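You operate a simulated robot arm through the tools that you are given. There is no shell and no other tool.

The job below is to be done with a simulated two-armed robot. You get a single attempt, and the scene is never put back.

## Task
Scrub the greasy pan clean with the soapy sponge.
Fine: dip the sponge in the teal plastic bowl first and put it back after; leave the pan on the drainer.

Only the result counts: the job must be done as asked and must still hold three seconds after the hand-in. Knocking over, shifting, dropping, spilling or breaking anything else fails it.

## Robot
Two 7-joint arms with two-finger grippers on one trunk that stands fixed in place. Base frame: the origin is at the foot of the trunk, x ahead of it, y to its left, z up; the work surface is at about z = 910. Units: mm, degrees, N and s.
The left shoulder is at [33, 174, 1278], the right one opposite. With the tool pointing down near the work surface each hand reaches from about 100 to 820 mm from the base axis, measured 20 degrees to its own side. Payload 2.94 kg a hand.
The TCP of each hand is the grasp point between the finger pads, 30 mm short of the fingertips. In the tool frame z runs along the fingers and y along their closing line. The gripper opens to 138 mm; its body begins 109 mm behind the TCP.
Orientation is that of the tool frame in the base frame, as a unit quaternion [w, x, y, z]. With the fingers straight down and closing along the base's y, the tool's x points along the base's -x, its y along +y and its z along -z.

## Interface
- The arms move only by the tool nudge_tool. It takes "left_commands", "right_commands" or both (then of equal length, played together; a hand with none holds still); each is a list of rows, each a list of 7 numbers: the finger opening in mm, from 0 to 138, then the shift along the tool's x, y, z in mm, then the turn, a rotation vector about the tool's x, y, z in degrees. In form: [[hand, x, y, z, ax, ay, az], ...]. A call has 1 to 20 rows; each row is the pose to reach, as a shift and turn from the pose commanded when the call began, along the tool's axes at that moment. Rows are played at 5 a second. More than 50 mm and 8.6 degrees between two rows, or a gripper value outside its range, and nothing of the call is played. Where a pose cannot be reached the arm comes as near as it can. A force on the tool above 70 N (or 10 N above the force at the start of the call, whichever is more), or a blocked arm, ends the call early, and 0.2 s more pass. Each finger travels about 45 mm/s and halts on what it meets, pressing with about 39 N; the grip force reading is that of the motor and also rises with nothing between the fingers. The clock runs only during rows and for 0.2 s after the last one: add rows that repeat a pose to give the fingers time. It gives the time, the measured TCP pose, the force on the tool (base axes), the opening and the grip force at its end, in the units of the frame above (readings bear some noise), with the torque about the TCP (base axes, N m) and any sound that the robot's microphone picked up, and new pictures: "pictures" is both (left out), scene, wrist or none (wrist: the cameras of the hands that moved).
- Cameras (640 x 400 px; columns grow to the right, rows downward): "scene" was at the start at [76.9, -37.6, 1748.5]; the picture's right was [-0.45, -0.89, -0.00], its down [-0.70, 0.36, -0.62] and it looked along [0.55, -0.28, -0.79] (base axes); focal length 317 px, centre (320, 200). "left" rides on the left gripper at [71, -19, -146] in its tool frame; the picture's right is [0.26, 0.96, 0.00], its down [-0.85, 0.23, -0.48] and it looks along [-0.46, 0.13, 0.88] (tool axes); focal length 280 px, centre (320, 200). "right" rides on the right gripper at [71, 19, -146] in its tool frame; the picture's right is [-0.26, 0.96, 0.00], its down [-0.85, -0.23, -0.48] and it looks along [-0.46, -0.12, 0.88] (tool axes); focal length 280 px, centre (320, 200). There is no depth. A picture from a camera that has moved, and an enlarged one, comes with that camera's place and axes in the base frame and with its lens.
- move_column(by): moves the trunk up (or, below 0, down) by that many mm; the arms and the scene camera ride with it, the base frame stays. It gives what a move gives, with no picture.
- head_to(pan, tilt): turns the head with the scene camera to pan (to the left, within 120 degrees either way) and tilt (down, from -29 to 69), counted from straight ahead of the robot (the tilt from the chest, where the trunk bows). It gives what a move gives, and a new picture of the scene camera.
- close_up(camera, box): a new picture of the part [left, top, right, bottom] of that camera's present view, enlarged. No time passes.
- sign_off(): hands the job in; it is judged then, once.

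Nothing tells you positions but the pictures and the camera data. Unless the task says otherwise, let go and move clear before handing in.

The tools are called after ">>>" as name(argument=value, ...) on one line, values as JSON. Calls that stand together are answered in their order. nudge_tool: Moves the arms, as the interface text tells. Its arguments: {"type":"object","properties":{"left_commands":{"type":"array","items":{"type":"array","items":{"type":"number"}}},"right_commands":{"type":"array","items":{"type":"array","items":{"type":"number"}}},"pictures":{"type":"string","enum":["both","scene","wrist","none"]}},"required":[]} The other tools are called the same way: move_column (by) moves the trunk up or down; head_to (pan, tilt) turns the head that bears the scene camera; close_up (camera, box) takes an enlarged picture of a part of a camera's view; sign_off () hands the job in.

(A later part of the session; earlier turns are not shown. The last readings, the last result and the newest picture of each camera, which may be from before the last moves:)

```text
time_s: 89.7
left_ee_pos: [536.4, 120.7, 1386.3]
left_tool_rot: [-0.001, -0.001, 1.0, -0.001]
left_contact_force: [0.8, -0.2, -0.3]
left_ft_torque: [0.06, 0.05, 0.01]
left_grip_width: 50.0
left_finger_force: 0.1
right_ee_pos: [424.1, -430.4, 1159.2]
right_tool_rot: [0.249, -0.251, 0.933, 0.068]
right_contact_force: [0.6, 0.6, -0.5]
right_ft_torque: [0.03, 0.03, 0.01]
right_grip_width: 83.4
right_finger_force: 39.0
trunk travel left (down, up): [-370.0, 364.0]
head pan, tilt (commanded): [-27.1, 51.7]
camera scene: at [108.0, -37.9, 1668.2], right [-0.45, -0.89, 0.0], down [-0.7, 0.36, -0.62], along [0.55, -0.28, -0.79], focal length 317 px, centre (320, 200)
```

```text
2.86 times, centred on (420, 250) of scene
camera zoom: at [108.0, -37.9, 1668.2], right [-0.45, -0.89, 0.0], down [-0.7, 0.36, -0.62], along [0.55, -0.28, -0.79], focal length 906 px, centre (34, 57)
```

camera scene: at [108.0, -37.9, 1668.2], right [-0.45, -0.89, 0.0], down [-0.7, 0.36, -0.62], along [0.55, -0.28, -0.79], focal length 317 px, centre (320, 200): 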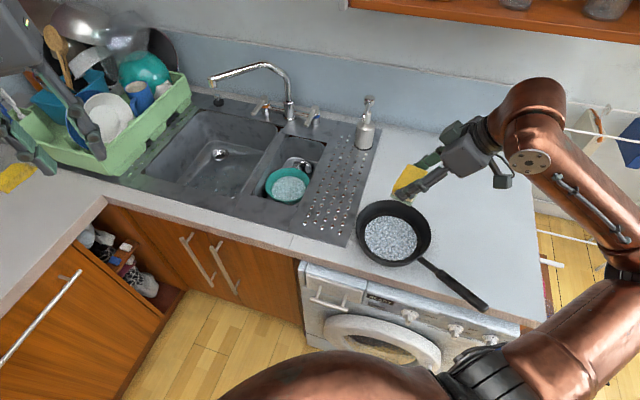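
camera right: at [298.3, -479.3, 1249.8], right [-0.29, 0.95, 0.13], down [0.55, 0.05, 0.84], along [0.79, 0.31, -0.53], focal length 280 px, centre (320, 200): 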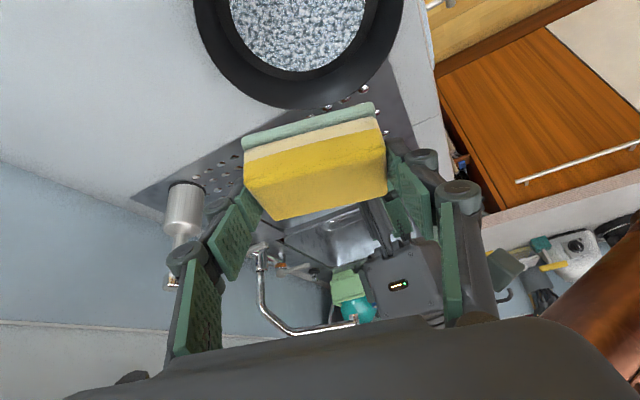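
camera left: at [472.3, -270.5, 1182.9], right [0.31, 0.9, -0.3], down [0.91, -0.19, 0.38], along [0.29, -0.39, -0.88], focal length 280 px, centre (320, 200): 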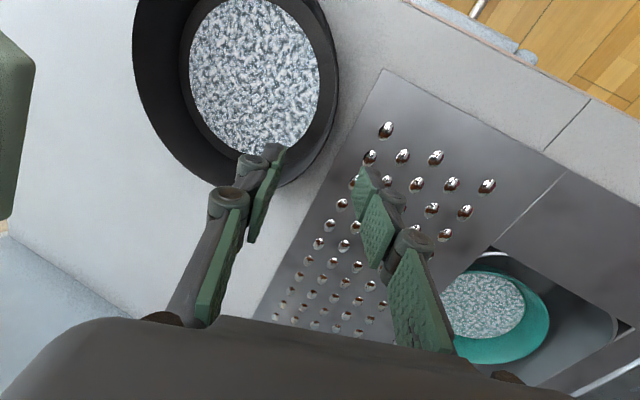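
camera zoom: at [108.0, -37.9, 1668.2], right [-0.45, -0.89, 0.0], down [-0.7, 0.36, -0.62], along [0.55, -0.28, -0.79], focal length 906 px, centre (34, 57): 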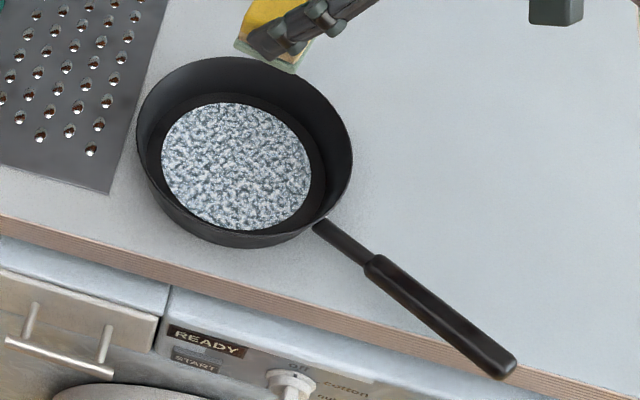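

The pan stands stable and clear of everything. I'll move the sponge toward its place, turning the hand back toward the grasp yaw, then lower the trunk again.

>>> nudge_tool(right_commands=[[60, -20.7, -18.9, 5.1, 3.7, 0, 6.4], [60, -41.5, -37.7, 10.1, 7.4, 0, 12.8], [60, -62.2, -56.6, 15.2, 11, 0, 19.1], [60, -83, -75.4, 20.2, 14.7, 0, 25.5], [60, -103.7, -94.3, 25.3, 18.4, 0, 31.9], [60, -103.7, -94.3, 25.3, 18.4, 0, 31.9]], pictures="none")

>>> move_column(by=-150)

```text
time_s: 91.1
left_ee_pos: [534.9, 118.4, 1386.7]
left_tool_rot: [0.0, 0.0, 1.0, 0.0]
left_contact_force: [0.2, -1.5, 0.5]
left_ft_torque: [0.05, 0.01, 0.01]
left_grip_width: 50.1
left_finger_force: 0.0
right_ee_pos: [558.4, -461.0, 1188.0]
right_tool_rot: [0.258, 0.059, 0.964, -0.013]
right_contact_force: [-0.2, -1.5, -0.2]
right_ft_torque: [0.01, 0.01, 0.03]
right_grip_width: 83.4
right_finger_force: 39.1
trunk travel left (down, up): [-370.0, 364.0]
head pan, tilt (commanded): [-27.1, 51.7]
```

```text
time_s: 92.8
left_ee_pos: [534.2, 121.4, 1237.5]
left_tool_rot: [0.0, 0.0, 1.0, 0.0]
left_contact_force: [0.2, 0.2, 0.0]
left_ft_torque: [0.0, -0.02, 0.04]
left_grip_width: 49.9
left_finger_force: 0.1
right_ee_pos: [556.8, -458.6, 1039.5]
right_tool_rot: [0.258, 0.057, 0.964, -0.015]
right_contact_force: [0.5, 1.0, 0.2]
right_ft_torque: [0.0, -0.03, -0.02]
right_grip_width: 83.5
right_finger_force: 39.6
trunk travel left (down, up): [-220.0, 514.0]
head pan, tilt (commanded): [-27.1, 51.7]
```

The trunk is lowered. Now I'll move to directly above the sponge's original spot with the original grasp yaw.

>>> nudge_tool(right_commands=[[60, -30.6, 3.2, 16.5, 3.7, 0, 6.4], [60, -61.2, 6.5, 33, 7.4, 0, 12.8], [60, -91.8, 9.7, 49.6, 11, 0, 19.1], [60, -122.4, 13, 66.1, 14.7, 0, 25.5], [60, -153, 16.2, 82.6, 18.4, 0, 31.9], [60, -153, 16.2, 82.6, 18.4, 0, 31.9], [60, -153, 16.2, 82.6, 18.4, 0, 31.9]])

>>> close_up(camera="right", box=[100, 0, 500, 250])

```text
time_s: 94.4
left_ee_pos: [535.6, 121.9, 1235.9]
left_tool_rot: [-0.001, -0.001, 1.0, 0.0]
left_contact_force: [0.2, -0.6, 0.4]
left_ft_torque: [-0.01, 0.04, -0.01]
left_grip_width: 50.0
left_finger_force: 0.1
right_ee_pos: [733.6, -462.8, 1046.1]
right_tool_rot: [0.239, 0.36, 0.897, -0.096]
right_contact_force: [0.2, -0.5, -0.2]
right_ft_torque: [0.0, 0.04, 0.0]
right_grip_width: 83.2
right_finger_force: 39.6
trunk travel left (down, up): [-220.0, 514.0]
head pan, tilt (commanded): [-27.1, 51.7]
camera scene: at [204.1, -36.6, 1513.8], right [-0.45, -0.89, 0.0], down [-0.7, 0.36, -0.62], along [0.55, -0.28, -0.79], focal length 317 px, centre (320, 200)
camera right: at [651.1, -355.9, 1135.7], right [0.83, 0.54, 0.13], down [0.2, -0.51, 0.84], along [0.52, -0.67, -0.53], focal length 280 px, centre (320, 200)
```

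scene: 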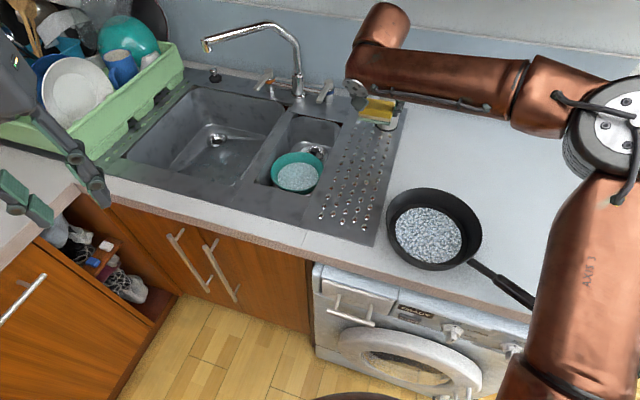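
right: 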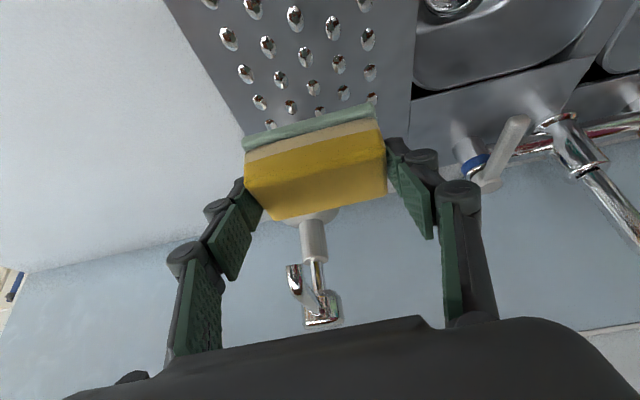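

```text
1.60 times, centred on (300, 125) of right
camera zoom: at [651.1, -355.9, 1135.7], right [0.83, 0.54, 0.13], down [0.2, -0.51, 0.84], along [0.52, -0.67, -0.53], focal length 449 px, centre (352, 320)
```

zoom: 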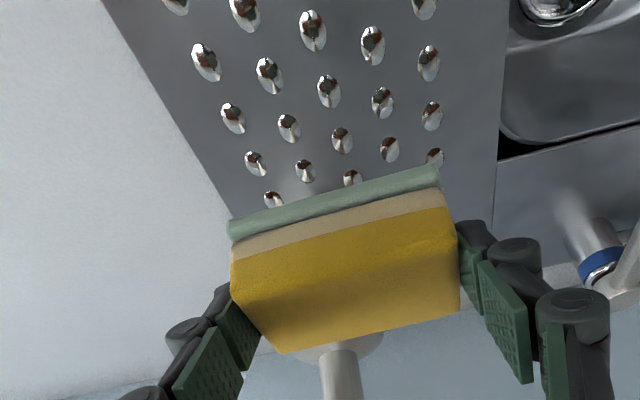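

The position and view match the lift-off pose. I'll lower the sponge to just above the draining board.

>>> nudge_tool(right_commands=[[60, 10, -0.4, 17.3, 0, 0, 0], [60, 20, -0.8, 34.6, 0, 0, 0], [60, 30, -1.2, 52, 0, 0, 0], [60, 38.5, -1.4, 66.7, 0, 0, 0], [60, 38.5, -1.4, 66.7, 0, 0, 0]])

>>> close_up(camera="right", box=[100, 30, 500, 280])

```text
time_s: 95.6
left_ee_pos: [534.9, 121.7, 1237.0]
left_tool_rot: [-0.001, 0.0, 1.0, 0.001]
left_contact_force: [0.0, 0.5, -0.2]
left_ft_torque: [-0.03, -0.03, 0.0]
left_grip_width: 50.0
left_finger_force: 0.0
right_ee_pos: [731.8, -463.5, 968.0]
right_tool_rot: [0.24, 0.359, 0.897, -0.095]
right_contact_force: [0.4, 0.1, -0.4]
right_ft_torque: [0.01, 0.02, 0.03]
right_grip_width: 83.6
right_finger_force: 38.4
trunk travel left (down, up): [-220.0, 514.0]
head pan, tilt (commanded): [-27.1, 51.7]
camera scene: at [202.9, -36.8, 1514.0], right [-0.45, -0.89, 0.0], down [-0.7, 0.36, -0.62], along [0.55, -0.28, -0.79], focal length 317 px, centre (320, 200)
camera right: at [649.0, -356.7, 1058.3], right [0.83, 0.54, 0.13], down [0.2, -0.51, 0.84], along [0.52, -0.67, -0.53], focal length 280 px, centre (320, 200)
```

scene: 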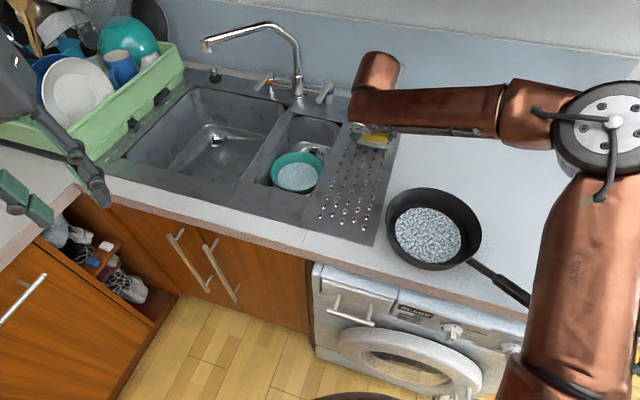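
right: 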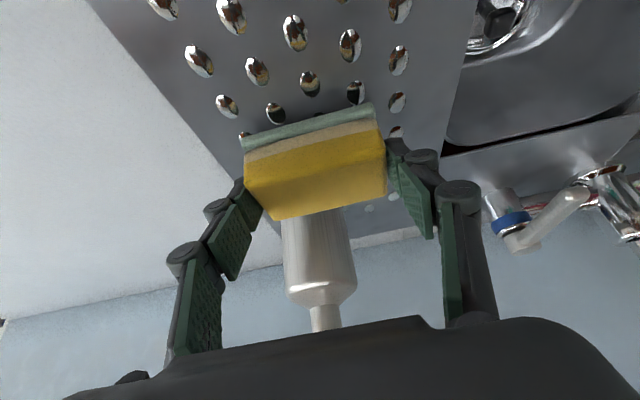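

```text
1.60 times, centred on (300, 155) of right
camera zoom: at [649.0, -356.7, 1058.3], right [0.83, 0.54, 0.13], down [0.2, -0.51, 0.84], along [0.52, -0.67, -0.53], focal length 449 px, centre (352, 272)
```

zoom: 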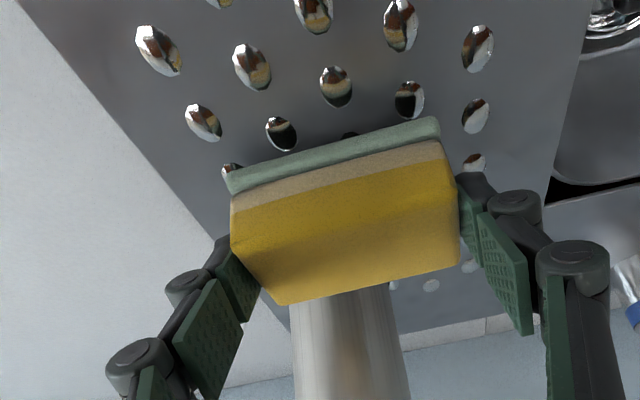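

>>> nudge_tool(right_commands=[[60, 1, 0, 1.7, 0, 0, 0], [60, 2, 0, 3.5, 0, 0, 0], [60, 3, 0, 5.2, 0, 0, 0], [60, 3, 0, 5.2, 0, 0, 0]], pictures="none")

```text
time_s: 96.6
left_ee_pos: [534.3, 121.0, 1237.3]
left_tool_rot: [0.0, 0.0, 1.0, 0.001]
left_contact_force: [-1.3, 0.5, 0.2]
left_ft_torque: [0.03, -0.01, 0.0]
left_grip_width: 49.8
left_finger_force: 0.2
right_ee_pos: [730.8, -466.2, 961.1]
right_tool_rot: [0.24, 0.36, 0.897, -0.096]
right_contact_force: [-0.5, 0.1, 1.1]
right_ft_torque: [0.0, -0.01, -0.03]
right_grip_width: 83.4
right_finger_force: 39.1
trunk travel left (down, up): [-220.0, 514.0]
head pan, tilt (commanded): [-27.1, 51.7]
```

>>> nudge_tool(right_commands=[[60, 0.4, 0, 0.7, 0, 0, 0], [60, 0.8, 0, 1.4, 0, 0, 0], [60, 0.8, 0, 1.4, 0, 0, 0]], pictures="none")

```text
time_s: 97.4
left_ee_pos: [535.6, 121.0, 1237.6]
left_tool_rot: [0.0, 0.0, 1.0, -0.001]
left_contact_force: [-0.5, 0.6, 0.0]
left_ft_torque: [0.01, 0.0, 0.01]
left_grip_width: 50.2
left_finger_force: 0.0
right_ee_pos: [732.7, -464.7, 959.8]
right_tool_rot: [0.24, 0.359, 0.897, -0.097]
right_contact_force: [-0.7, 0.4, -0.3]
right_ft_torque: [0.0, 0.06, 0.01]
right_grip_width: 83.5
right_finger_force: 39.6
trunk travel left (down, up): [-220.0, 514.0]
head pan, tilt (commanded): [-27.1, 51.7]
```

The sponge isn't touching the board yet, since it shifted up a little in the grip while scrubbing. I'll keep lowering in 1 mm steps.

>>> nudge_tool(right_commands=[[60, 0.4, 0, 0.7, 0, 0, 0], [60, 0.8, 0, 1.4, 0, 0, 0], [60, 0.8, 0, 1.4, 0, 0, 0]], pictures="none")

>>> close_up(camera="right", box=[200, 60, 420, 240])

>>> close_up(camera="scene", box=[330, 110, 420, 170])

```text
time_s: 98.2
left_ee_pos: [533.8, 120.3, 1237.2]
left_tool_rot: [0.0, 0.0, 1.0, 0.0]
left_contact_force: [-0.7, -0.2, -0.7]
left_ft_torque: [0.04, 0.0, 0.05]
left_grip_width: 49.9
left_finger_force: 0.1
right_ee_pos: [732.4, -464.7, 957.3]
right_tool_rot: [0.24, 0.359, 0.897, -0.095]
right_contact_force: [0.9, 0.9, -0.9]
right_ft_torque: [0.01, 0.02, 0.0]
right_grip_width: 83.5
right_finger_force: 39.0
trunk travel left (down, up): [-220.0, 514.0]
head pan, tilt (commanded): [-27.1, 51.7]
```

```text
2.22 times, centred on (310, 150) of right
camera zoom: at [649.0, -357.1, 1048.7], right [0.83, 0.54, 0.13], down [0.2, -0.51, 0.84], along [0.52, -0.67, -0.53], focal length 623 px, centre (342, 311)
```

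zoom: 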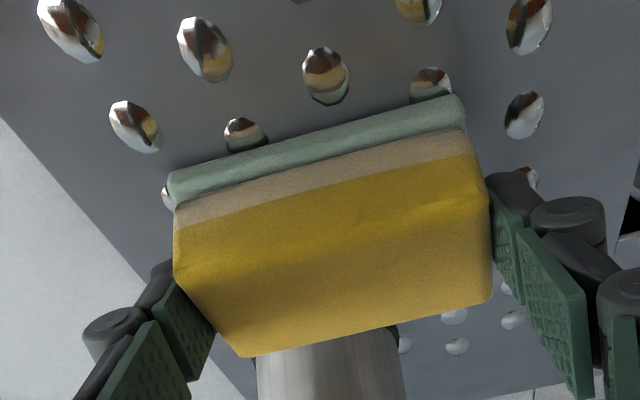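

```text
6.67 times, centred on (375, 140) of scene
camera zoom: at [203.2, -37.0, 1514.0], right [-0.45, -0.89, 0.0], down [-0.7, 0.36, -0.62], along [0.55, -0.28, -0.79], focal length 2114 px, centre (-47, 600)
```

zoom: 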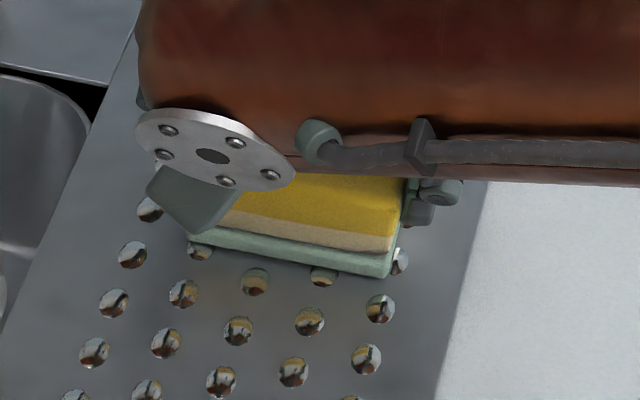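

>>> nudge_tool(right_commands=[[60, 0.4, 0, 0.7, 0, 0, 0], [60, 0.8, 0, 1.4, 0, 0, 0], [60, 1.2, 0, 2, 0, 0, 0], [60, 1.2, 0, 2, 0, 0, 0]], pictures="none")

```text
time_s: 99.2
left_ee_pos: [534.1, 120.9, 1237.7]
left_tool_rot: [0.0, 0.0, 1.0, -0.001]
left_contact_force: [-0.6, -0.5, -1.5]
left_ft_torque: [0.06, -0.03, 0.01]
left_grip_width: 50.0
left_finger_force: 0.1
right_ee_pos: [732.0, -464.1, 957.0]
right_tool_rot: [0.242, 0.359, 0.897, -0.095]
right_contact_force: [1.9, -2.1, 7.6]
right_ft_torque: [-0.28, -0.17, 0.04]
right_grip_width: 83.5
right_finger_force: 38.8
trunk travel left (down, up): [-220.0, 514.0]
head pan, tilt (commanded): [-27.1, 51.7]
```

Contact with the board at about 7.6 N. I'll open the fingers to release the sponge.

>>> nudge_tool(right_commands=[[86, 0, 0, 0, 0, 0, 0], [92, 0, 0, 0, 0, 0, 0], [100, 0, 0, 0, 0, 0, 0], [110, 0, 0, 0, 0, 0, 0], [122, 0, 0, 0, 0, 0, 0], [122, 0, 0, 0, 0, 0, 0]], pictures="wrist")

>>> close_up(camera="right", box=[100, 30, 500, 280])

```text
time_s: 100.6
left_ee_pos: [535.0, 120.6, 1237.8]
left_tool_rot: [0.0, -0.001, 1.0, 0.0]
left_contact_force: [-0.2, 0.6, -0.2]
left_ft_torque: [0.01, -0.03, 0.01]
left_grip_width: 50.0
left_finger_force: 0.1
right_ee_pos: [731.6, -463.7, 955.4]
right_tool_rot: [0.239, 0.359, 0.897, -0.096]
right_contact_force: [-0.4, 0.4, -0.5]
right_ft_torque: [-0.06, 0.04, 0.0]
right_grip_width: 121.8
right_finger_force: 0.0
trunk travel left (down, up): [-220.0, 514.0]
head pan, tilt (commanded): [-27.1, 51.7]
camera right: at [648.6, -356.7, 1046.8], right [0.83, 0.54, 0.13], down [0.2, -0.51, 0.84], along [0.52, -0.67, -0.53], focal length 280 px, centre (320, 200)
```

right: 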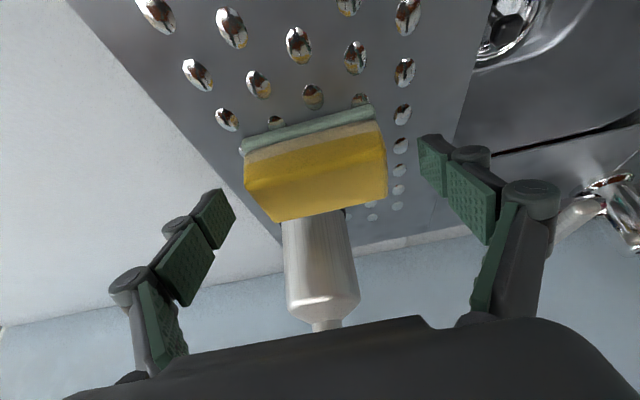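

```text
1.60 times, centred on (300, 155) of right
camera zoom: at [648.6, -356.7, 1046.8], right [0.83, 0.54, 0.13], down [0.2, -0.51, 0.84], along [0.52, -0.67, -0.53], focal length 449 px, centre (352, 272)
```

zoom: 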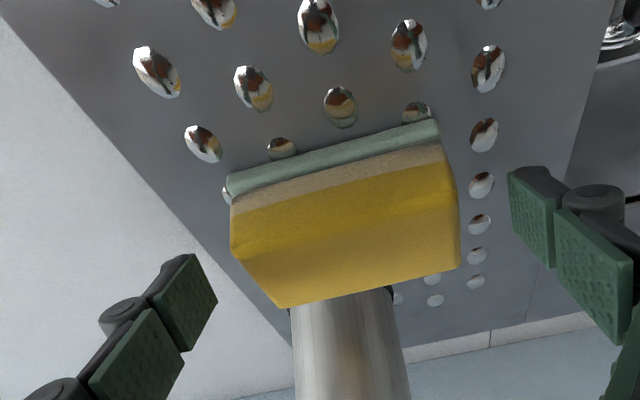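

The sponge is back within 2–3 mm of where it started. I'll lift the right hand straight up off it and raise the trunk for the pan work.

>>> nudge_tool(right_commands=[[122, -7.5, 0, -13, 0, 0, 0], [122, -20, 0, -34.6, 0, 0, 0], [122, -35, 0, -60.6, 0, 0, 0], [122, -50, 0, -86.6, 0, 0, 0], [122, -50, 0, -86.6, 0, 0, 0]])

>>> move_column(by=150)

>>> close_up(camera="scene", box=[280, 80, 420, 200])

```text
time_s: 101.8
left_ee_pos: [535.2, 120.9, 1236.8]
left_tool_rot: [0.001, 0.0, 1.0, 0.0]
left_contact_force: [-0.2, 0.0, 0.0]
left_ft_torque: [-0.01, 0.02, 0.01]
left_grip_width: 49.9
left_finger_force: 0.2
right_ee_pos: [731.9, -465.3, 1055.1]
right_tool_rot: [0.24, 0.358, 0.897, -0.095]
right_contact_force: [0.1, 0.8, -0.1]
right_ft_torque: [0.0, -0.03, 0.02]
right_grip_width: 122.1
right_finger_force: 0.1
trunk travel left (down, up): [-220.0, 514.0]
head pan, tilt (commanded): [-27.1, 51.7]
camera scene: at [203.5, -37.3, 1513.9], right [-0.45, -0.89, 0.0], down [-0.7, 0.36, -0.62], along [0.55, -0.28, -0.79], focal length 317 px, centre (320, 200)
camera right: at [648.9, -357.3, 1146.7], right [0.83, 0.54, 0.13], down [0.2, -0.51, 0.84], along [0.52, -0.67, -0.53], focal length 280 px, centre (320, 200)
```

scene: 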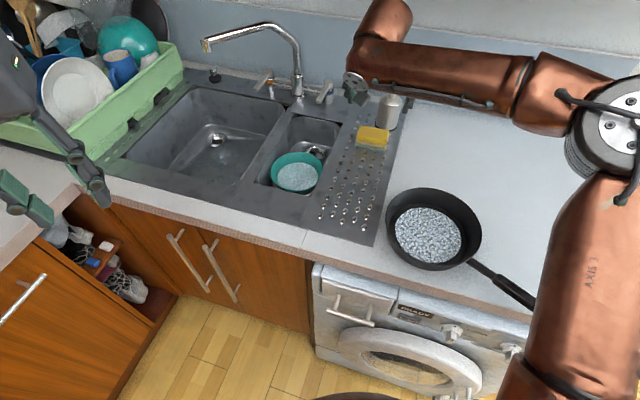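
right: 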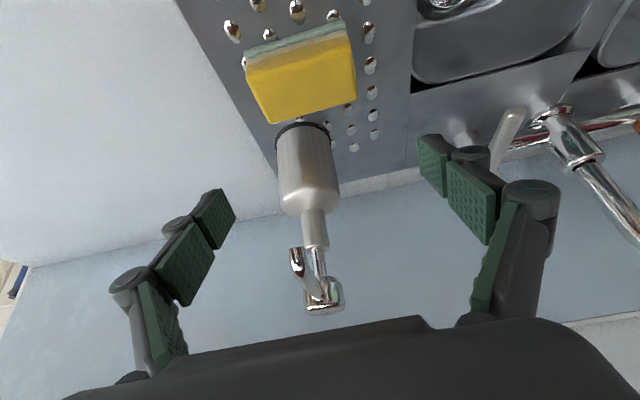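

```text
time_s: 103.6
left_ee_pos: [534.3, 122.0, 1387.2]
left_tool_rot: [-0.002, -0.002, 1.0, -0.001]
left_contact_force: [0.5, 0.5, 0.6]
left_ft_torque: [-0.02, 0.0, 0.03]
left_grip_width: 50.0
left_finger_force: 0.0
right_ee_pos: [719.5, -464.4, 1229.6]
right_tool_rot: [0.254, 0.361, 0.893, -0.09]
right_contact_force: [0.5, -0.3, 0.3]
right_ft_torque: [0.02, 0.0, 0.01]
right_grip_width: 122.0
right_finger_force: 0.0
trunk travel left (down, up): [-370.0, 364.0]
head pan, tilt (commanded): [-27.1, 51.7]
```

```text
3.33 times, centred on (350, 140) of scene
camera zoom: at [107.3, -37.2, 1668.2], right [-0.45, -0.89, 0.0], down [-0.7, 0.36, -0.62], along [0.55, -0.28, -0.79], focal length 1057 px, centre (220, 400)
```

zoom: 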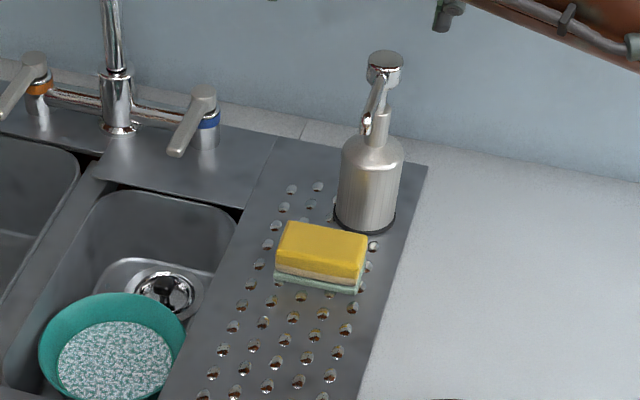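

The sponge is standing back in its spot by the soap bottle, and the bowl and bottle are untouched. I'll move the right hand over the pan's handle with the fingers straight down.

>>> nudge_tool(right_commands=[[110, 29.1, -25.8, -5.7, -1.17, 2.45, -4.55], [100, 58.1, -51.6, -11.3, -2.33, 4.89, -9.1], [90, 87.2, -77.3, -17, -3.5, 7.34, -13.65], [80, 116.2, -103.1, -22.6, -4.67, 9.78, -18.2], [70, 145.3, -128.9, -28.3, -5.83, 12.23, -22.75], [70, 174.4, -154.7, -34, -7, 14.68, -27.3], [70, 203.4, -180.4, -39.6, -8.17, 17.12, -31.85], [70, 232.5, -206.2, -45.3, -9.33, 19.57, -36.4], [70, 261.5, -232, -50.9, -10.5, 22.01, -40.95], [70, 290.6, -257.8, -56.6, -11.67, 24.46, -45.5], [70, 319.6, -283.5, -62.2, -12.83, 26.9, -50.05], [70, 348.7, -309.3, -67.9, -14, 29.35, -54.6], [70, 348.7, -309.3, -67.9, -14, 29.35, -54.6]])

>>> close_up(camera="right", box=[0, 0, 640, 400])

```text
time_s: 106.4
left_ee_pos: [535.4, 121.4, 1387.4]
left_tool_rot: [-0.001, -0.001, 1.0, 0.0]
left_contact_force: [-0.4, 0.3, 0.3]
left_ft_torque: [-0.01, 0.05, -0.02]
left_grip_width: 50.0
left_finger_force: 0.1
right_ee_pos: [267.1, -457.3, 1098.9]
right_tool_rot: [0.001, -0.106, 0.994, 0.0]
right_contact_force: [0.8, 0.1, 0.3]
right_ft_torque: [0.0, 0.02, 0.01]
right_grip_width: 69.8
right_finger_force: 0.1
trunk travel left (down, up): [-370.0, 364.0]
head pan, tilt (commanded): [-27.1, 51.7]
camera scene: at [107.7, -37.1, 1668.3], right [-0.45, -0.89, 0.0], down [-0.7, 0.36, -0.62], along [0.55, -0.28, -0.79], focal length 317 px, centre (320, 200)
camera right: at [193.9, -452.3, 1243.9], right [0.05, 1.0, 0.0], down [0.88, -0.05, 0.48], along [0.48, -0.03, -0.88], focal length 280 px, centre (320, 200)
```

scene: 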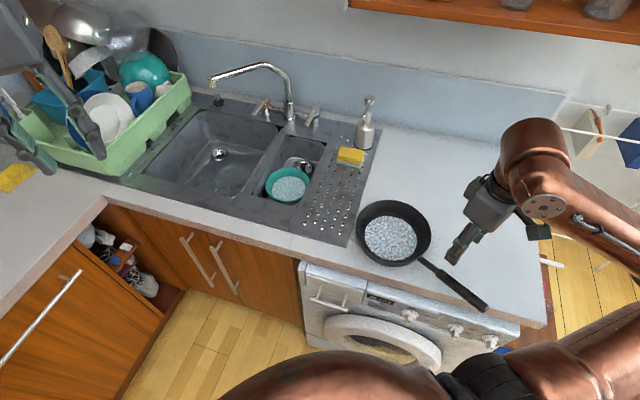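
right: 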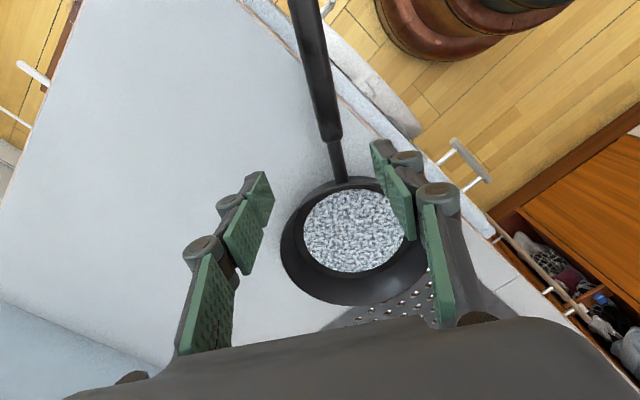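

```text
1.00 times, centred on (320, 200) of right (not enlarged: the box is as wide or as high as the picture)
camera zoom: at [193.9, -452.3, 1243.9], right [0.05, 1.0, 0.0], down [0.88, -0.05, 0.48], along [0.48, -0.03, -0.88], focal length 280 px, centre (320, 200)
```

zoom: 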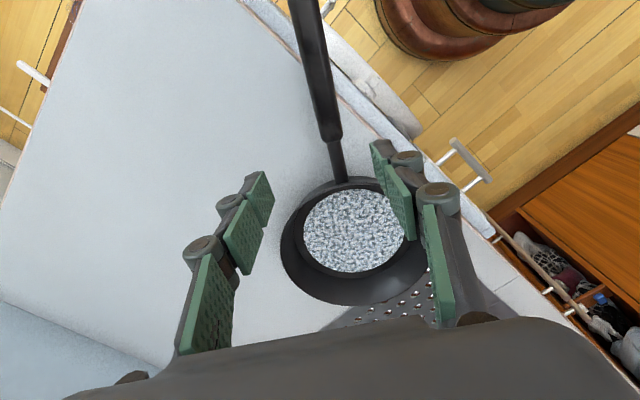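

I have a clear view of the handle: it runs at about 192°, with the thick part starting near [279, -445, 952]. I'll lower the right hand over it with the fingers on either side.

>>> nudge_tool(right_commands=[[70, 0.3, 3.4, 36, 0, 0, 0], [70, 0.6, 6.8, 72, 0, 0, 0], [70, 0.9, 10.2, 107, 0, 0, 0], [70, 0.9, 10.2, 107, 0, 0, 0]])

>>> close_up(camera="right", box=[160, 60, 480, 260])

>>> close_up(camera="scene", box=[360, 190, 520, 320])

```text
time_s: 107.4
left_ee_pos: [534.4, 123.3, 1388.6]
left_tool_rot: [0.001, -0.002, 1.0, 0.0]
left_contact_force: [0.1, -0.5, 0.2]
left_ft_torque: [-0.05, 0.02, 0.0]
left_grip_width: 49.8
left_finger_force: 0.1
right_ee_pos: [291.4, -467.3, 997.5]
right_tool_rot: [0.002, -0.105, 0.994, 0.0]
right_contact_force: [0.5, 0.6, 0.3]
right_ft_torque: [-0.03, -0.02, 0.0]
right_grip_width: 69.9
right_finger_force: 0.0
right hand out of reach, approached as far as the arm can: row 1, 2, 3, 4
trunk travel left (down, up): [-370.0, 364.0]
head pan, tilt (commanded): [-27.1, 51.7]
camera scene: at [106.0, -35.2, 1668.6], right [-0.45, -0.89, 0.0], down [-0.7, 0.36, -0.62], along [0.55, -0.28, -0.78], focal length 317 px, centre (320, 200)
camera right: at [218.5, -462.5, 1143.5], right [0.05, 1.0, 0.0], down [0.88, -0.05, 0.48], along [0.48, -0.03, -0.88], focal length 280 px, centre (320, 200)
```

scene: 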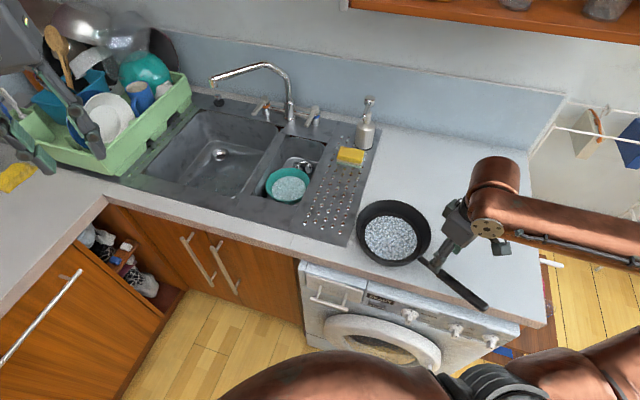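
right: 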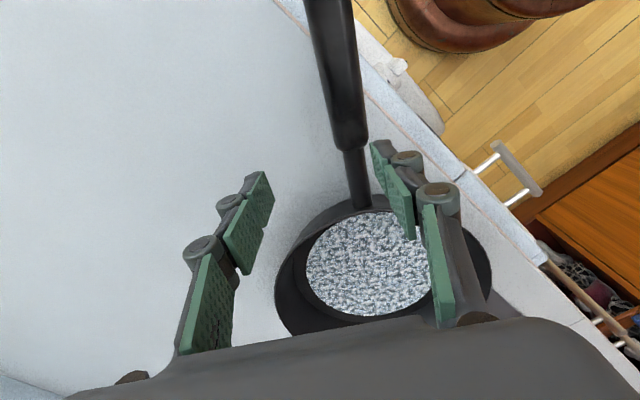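

```text
2.00 times, centred on (320, 160) of right
camera zoom: at [218.5, -462.5, 1143.5], right [0.05, 1.0, 0.0], down [0.88, -0.05, 0.48], along [0.48, -0.03, -0.88], focal length 561 px, centre (320, 280)
```

zoom: 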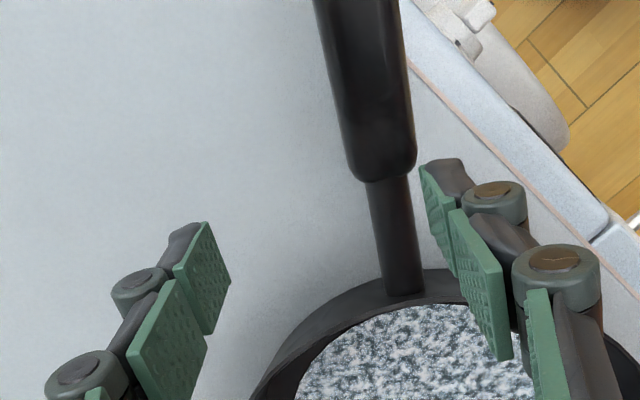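

```text
3.08 times, centred on (440, 255) of scene
camera zoom: at [106.0, -35.2, 1668.6], right [-0.45, -0.89, 0.0], down [-0.7, 0.36, -0.62], along [0.55, -0.28, -0.78], focal length 976 px, centre (-49, 31)
```

zoom: 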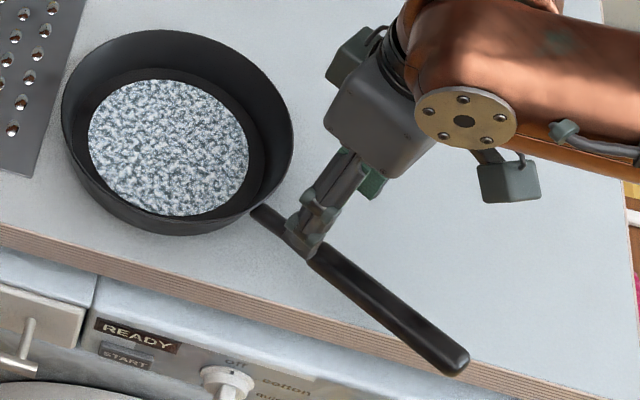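

The arm is too folded for this near spot at this trunk height. I'll raise the trunk and try again.

>>> move_column(by=120)

```text
time_s: 108.9
left_ee_pos: [535.0, 120.9, 1507.2]
left_tool_rot: [-0.001, 0.0, 1.0, 0.0]
left_contact_force: [0.4, 0.0, 0.2]
left_ft_torque: [-0.01, 0.02, 0.0]
left_grip_width: 50.3
left_finger_force: 0.0
right_ee_pos: [290.5, -468.9, 1117.3]
right_tool_rot: [0.001, -0.104, 0.995, 0.0]
right_contact_force: [-0.4, -0.1, -0.1]
right_ft_torque: [0.0, 0.03, 0.03]
right_grip_width: 70.0
right_finger_force: 0.1
trunk travel left (down, up): [-490.0, 244.0]
head pan, tilt (commanded): [-27.1, 51.7]
```

>>> nudge_tool(right_commands=[[70, 5.4, 6.7, 30.6, 0, 0, 0], [70, 10.9, 13.5, 61, 0, 0, 0], [70, 16.3, 20.2, 91.7, 0, 0, 0], [70, 21.7, 27, 122.3, 0, 0, 0], [70, 21.7, 27, 122.3, 0, 0, 0]])

>>> close_up(camera="right", box=[160, 60, 480, 260])

```text
time_s: 110.1
left_ee_pos: [534.4, 119.7, 1507.8]
left_tool_rot: [0.0, 0.0, 1.0, 0.001]
left_contact_force: [-0.3, 0.0, 0.2]
left_ft_torque: [0.02, -0.02, 0.03]
left_grip_width: 49.8
left_finger_force: 0.0
right_ee_pos: [273.3, -456.7, 991.6]
right_tool_rot: [0.002, -0.104, 0.995, 0.001]
right_contact_force: [-0.7, -0.2, -0.1]
right_ft_torque: [0.01, 0.03, -0.03]
right_grip_width: 69.8
right_finger_force: 0.1
right hand out of reach, approached as far as the arm can: row 2, 3, 4, 5
trunk travel left (down, up): [-490.0, 244.0]
head pan, tilt (commanded): [-27.1, 51.7]
camera scene: at [66.1, -38.6, 1788.5], right [-0.45, -0.89, 0.0], down [-0.7, 0.36, -0.62], along [0.55, -0.28, -0.79], focal length 317 px, centre (320, 200)
camera right: at [200.6, -451.0, 1136.7], right [0.06, 1.0, 0.0], down [0.88, -0.05, 0.48], along [0.48, -0.02, -0.88], focal length 280 px, centre (320, 200)
```

scene: 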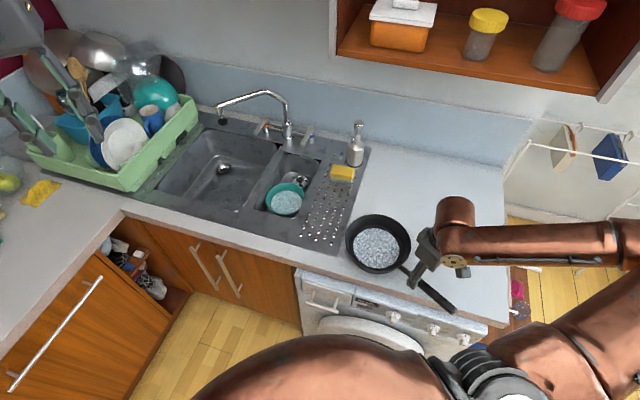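
right: 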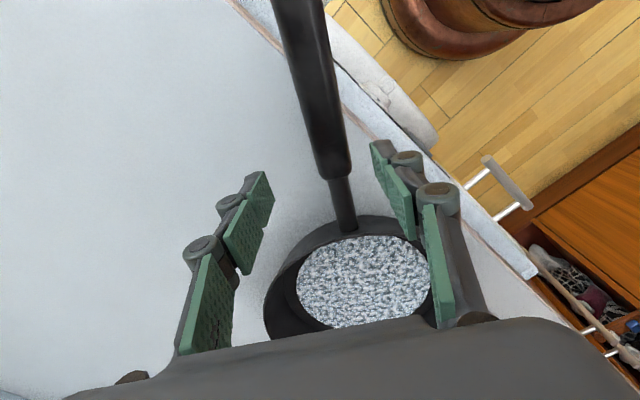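

```text
2.00 times, centred on (320, 160) of right
camera zoom: at [200.6, -451.0, 1136.7], right [0.06, 1.0, 0.0], down [0.88, -0.05, 0.48], along [0.48, -0.02, -0.88], focal length 561 px, centre (320, 280)
```

zoom: 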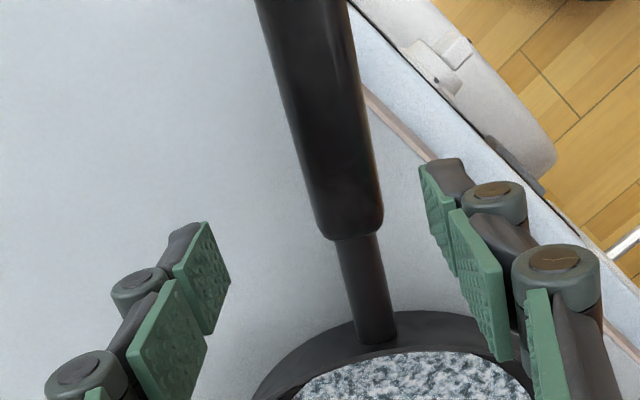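

The wrist limits block a handle grasp here, so a better option is to lift the pan with both hands pinching opposite sides of the wall. I'll raise the right hand off the handle, set the trunk to the height used for scrubbing, and move over.

>>> nudge_tool(right_commands=[[70, 0, 0, -30, 0, 0, 0], [70, 0, 0, -70, 0, 0, 0], [70, -10, -10, -110, 0, 0, 0], [70, -30, -20, -150, 0, 0, 0], [70, -60, -30, -180, 0, 0, 0], [70, -60, -30, -180, 0, 0, 0]], pictures="none")

>>> move_column(by=-120)

```text
time_s: 111.5
left_ee_pos: [533.6, 119.8, 1508.8]
left_tool_rot: [0.0, 0.0, 1.0, 0.0]
left_contact_force: [0.1, -0.6, 0.0]
left_ft_torque: [0.0, -0.03, -0.04]
left_grip_width: 50.0
left_finger_force: 0.1
right_ee_pos: [337.9, -471.4, 1171.9]
right_tool_rot: [0.002, -0.105, 0.994, 0.0]
right_contact_force: [0.7, 0.2, -0.8]
right_ft_torque: [0.02, -0.06, 0.02]
right_grip_width: 70.0
right_finger_force: 0.0
right hand out of reach, approached as far as the arm can: row 1, 2
trunk travel left (down, up): [-490.0, 244.0]
head pan, tilt (commanded): [-27.1, 51.7]
```

```text
time_s: 113.0
left_ee_pos: [534.7, 120.2, 1389.3]
left_tool_rot: [0.001, -0.001, 1.0, -0.001]
left_contact_force: [-0.9, -0.6, 0.8]
left_ft_torque: [-0.01, -0.02, -0.02]
left_grip_width: 50.1
left_finger_force: 0.0
right_ee_pos: [336.6, -472.0, 1051.5]
right_tool_rot: [0.001, -0.104, 0.995, -0.001]
right_contact_force: [0.3, -0.6, 0.2]
right_ft_torque: [-0.05, -0.02, -0.02]
right_grip_width: 69.8
right_finger_force: 0.1
trunk travel left (down, up): [-370.0, 364.0]
head pan, tilt (commanded): [-27.1, 51.7]
```

>>> nudge_tool(right_commands=[[60, -21.6, -17.4, -2.1, -4.5, -0.28, 1.74], [50, -43.3, -34.7, -4.3, -9, -0.55, 3.47], [50, -64.9, -52, -6.4, -13.5, -0.83, 5.2], [50, -86.5, -69.4, -8.5, -17.98, -1.1, 6.94], [50, -86.5, -69.4, -8.5, -17.98, -1.1, 6.94]])

>>> close_up(camera="scene", box=[330, 150, 510, 310])

```text
time_s: 114.2
left_ee_pos: [534.9, 121.9, 1388.7]
left_tool_rot: [0.0, 0.0, 1.0, 0.0]
left_contact_force: [0.2, -0.7, 0.6]
left_ft_torque: [-0.02, -0.04, -0.02]
left_grip_width: 50.2
left_finger_force: 0.0
right_ee_pos: [437.7, -522.1, 1060.6]
right_tool_rot: [-0.005, -0.044, 0.987, 0.157]
right_contact_force: [-0.1, 0.1, 0.2]
right_ft_torque: [-0.05, -0.05, 0.0]
right_grip_width: 49.6
right_finger_force: 0.0
trunk travel left (down, up): [-370.0, 364.0]
head pan, tilt (commanded): [-27.1, 51.7]
camera scene: at [105.9, -36.9, 1668.5], right [-0.45, -0.89, 0.0], down [-0.7, 0.36, -0.62], along [0.55, -0.28, -0.79], focal length 317 px, centre (320, 200)
camera right: at [368.8, -553.7, 1205.1], right [0.18, 0.94, 0.3], down [0.88, -0.29, 0.39], along [0.45, 0.19, -0.87], focal length 280 px, centre (320, 200)
```

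scene: 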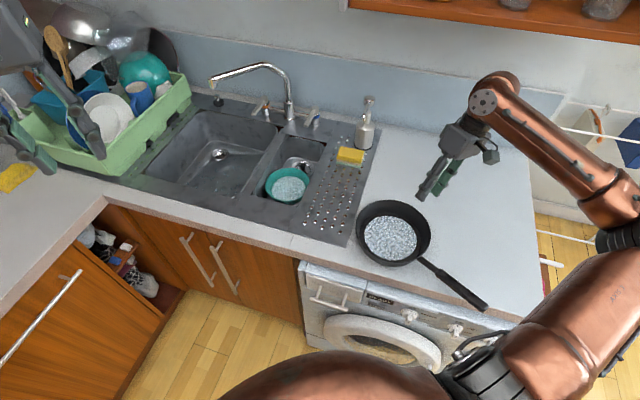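
right: 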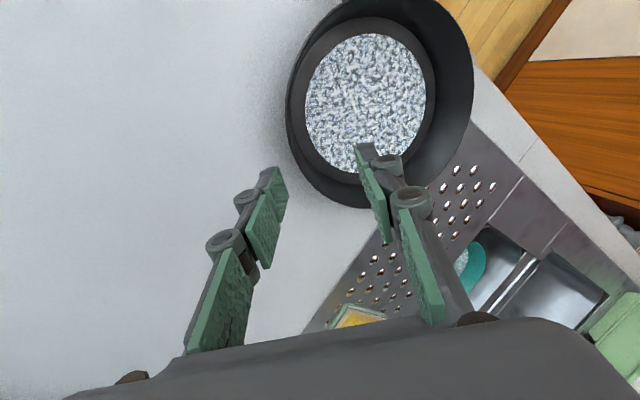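

```text
2.50 times, centred on (420, 230) of scene
camera zoom: at [105.9, -36.9, 1668.5], right [-0.45, -0.89, 0.0], down [-0.7, 0.36, -0.62], along [0.55, -0.28, -0.79], focal length 793 px, centre (70, 125)
```

zoom: 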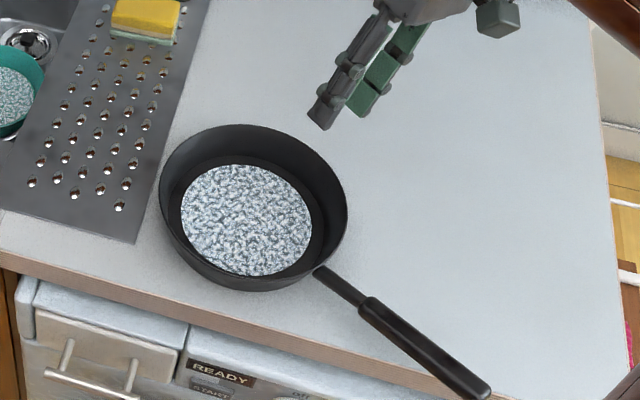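

The right arm is comfortable here and the rim lies between its fingers. I'll lower it around the right-hand side of the pan wall.

>>> nudge_tool(right_commands=[[50, 0.1, -7.5, 28.7, 0, 0, 0], [50, 0.1, -15, 57.4, 0, 0, 0], [50, 0.2, -19.1, 73.4, 0, 0, 0], [50, 0.2, -23.9, 91.7, 0, 0, 0], [50, 0.2, -23.9, 91.7, 0, 0, 0]])

>>> close_up(camera="right", box=[160, 40, 480, 240])

>>> close_up(camera="scene", box=[330, 170, 510, 310])

```text
time_s: 115.4
left_ee_pos: [534.7, 122.8, 1387.0]
left_tool_rot: [0.001, 0.0, 1.0, 0.001]
left_contact_force: [0.4, 0.4, 1.0]
left_ft_torque: [-0.01, 0.0, -0.01]
left_grip_width: 50.1
left_finger_force: 0.1
right_ee_pos: [438.3, -516.4, 964.8]
right_tool_rot: [-0.005, -0.044, 0.987, 0.156]
right_contact_force: [0.8, -0.8, -0.3]
right_ft_torque: [-0.02, -0.01, 0.02]
right_grip_width: 50.0
right_finger_force: 0.1
trunk travel left (down, up): [-370.0, 364.0]
head pan, tilt (commanded): [-27.1, 51.7]
camera scene: at [106.5, -37.0, 1668.5], right [-0.45, -0.89, 0.0], down [-0.7, 0.36, -0.62], along [0.55, -0.28, -0.79], focal length 317 px, centre (320, 200)
camera right: at [369.3, -548.0, 1110.2], right [0.18, 0.94, 0.3], down [0.88, -0.29, 0.38], along [0.45, 0.19, -0.87], focal length 280 px, centre (320, 200)
```

scene: 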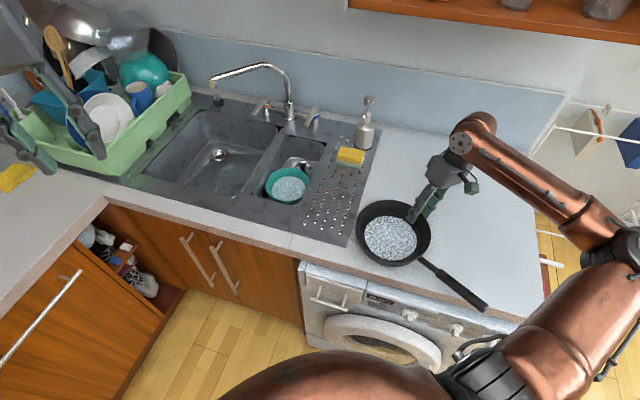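
right: 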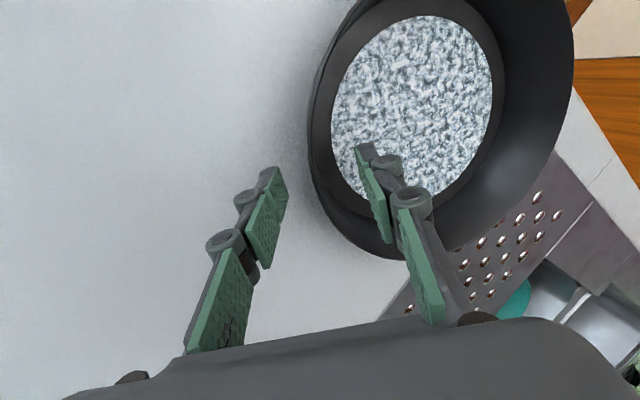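

```text
2.00 times, centred on (320, 140) of right
camera zoom: at [369.3, -548.0, 1110.2], right [0.18, 0.94, 0.3], down [0.88, -0.29, 0.38], along [0.45, 0.19, -0.87], focal length 561 px, centre (320, 320)
```

zoom: 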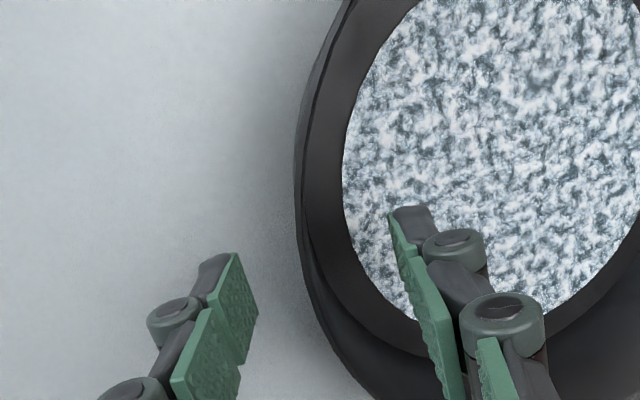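

```text
2.86 times, centred on (420, 240) of scene
camera zoom: at [106.5, -37.0, 1668.5], right [-0.45, -0.89, 0.0], down [-0.7, 0.36, -0.62], along [0.55, -0.28, -0.79], focal length 906 px, centre (34, 86)
```

zoom: 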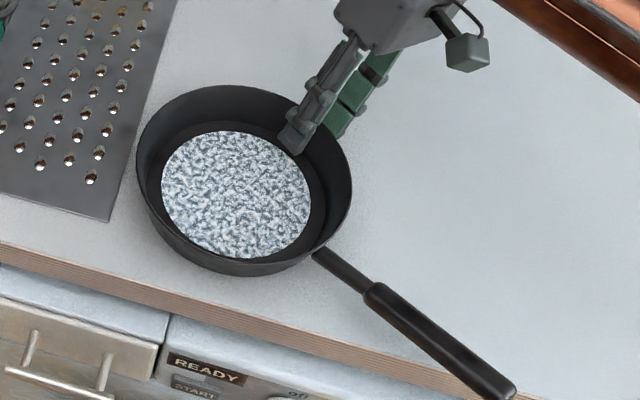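

The right fingers straddle the wall properly. I'll bring the left hand over the opposite side of the pan with the mirrored tilt.

>>> nudge_tool(left_commands=[[50, 9.2, -36.5, 25.7, 1.5, 0, 0], [50, 18.4, -73, 51.3, 3, 0, 0], [50, 27.7, -109.4, 77, 4.5, 0, 0], [50, 36.9, -145.9, 102.7, 6, 0, 0], [50, 46.1, -182.4, 128.3, 7.5, 0, 0], [50, 55.3, -218.9, 154, 9, 0, 0], [50, 64.6, -255.4, 179.7, 10.5, 0, 0], [50, 73.8, -291.9, 205.3, 12, 0, 0], [50, 83, -328.3, 231, 13.5, 0, 0], [50, 92.2, -364.8, 256.7, 15, 0, 0], [50, 101.5, -401.3, 282.3, 16.5, 0, 0], [50, 110.7, -437.8, 308, 18, 0, 0], [50, 110.7, -437.8, 308, 18, 0, 0]])

>>> close_up(camera="left", box=[0, 0, 640, 400])

```text
time_s: 118.2
left_ee_pos: [425.1, -317.1, 1079.4]
left_tool_rot: [0.0, -0.001, 0.988, -0.157]
left_contact_force: [-0.3, -0.1, -0.1]
left_ft_torque: [-0.03, -0.03, 0.01]
left_grip_width: 50.0
left_finger_force: 0.1
right_ee_pos: [439.2, -516.4, 965.4]
right_tool_rot: [-0.005, -0.044, 0.987, 0.156]
right_contact_force: [0.3, 0.5, 0.8]
right_ft_torque: [0.0, -0.03, 0.02]
right_grip_width: 49.9
right_finger_force: 0.2
trunk travel left (down, up): [-370.0, 364.0]
head pan, tilt (commanded): [-27.1, 51.7]
camera scene: at [106.9, -36.8, 1668.5], right [-0.45, -0.89, 0.0], down [-0.7, 0.36, -0.62], along [0.55, -0.28, -0.79], focal length 317 px, centre (320, 200)
camera left: at [353.0, -291.1, 1224.0], right [-0.26, 0.92, -0.3], down [0.85, 0.37, 0.38], along [0.46, -0.15, -0.88], focal length 280 px, centre (320, 200)
```

scene: 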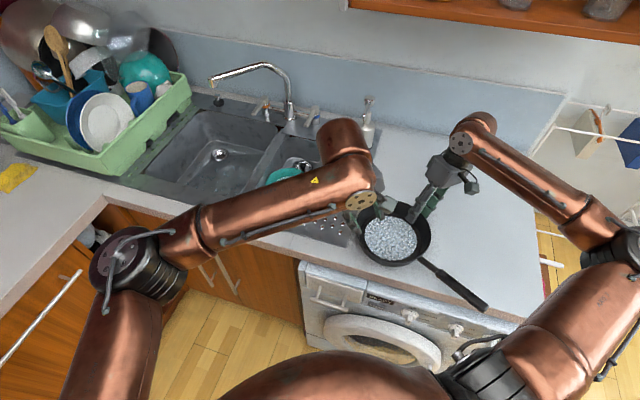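
left: 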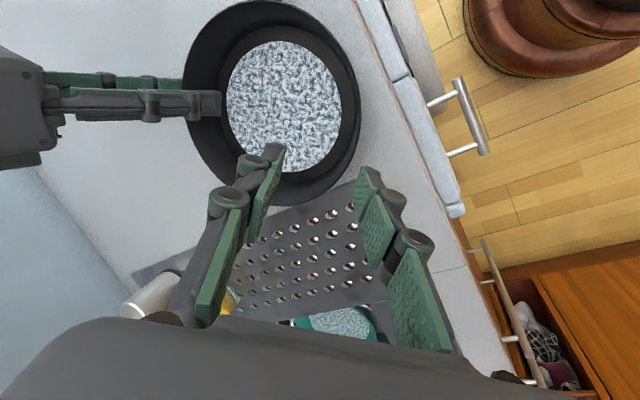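

```text
1.00 times, centred on (320, 200) of left (not enlarged: the box is as wide or as high as the picture)
camera zoom: at [353.0, -291.1, 1224.0], right [-0.26, 0.92, -0.3], down [0.85, 0.37, 0.38], along [0.46, -0.15, -0.88], focal length 280 px, centre (320, 200)
```

zoom: 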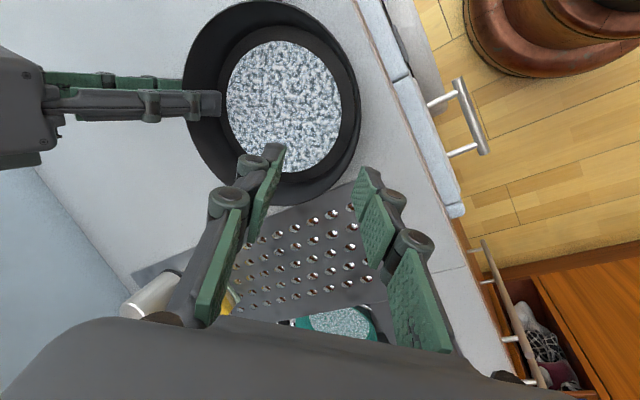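

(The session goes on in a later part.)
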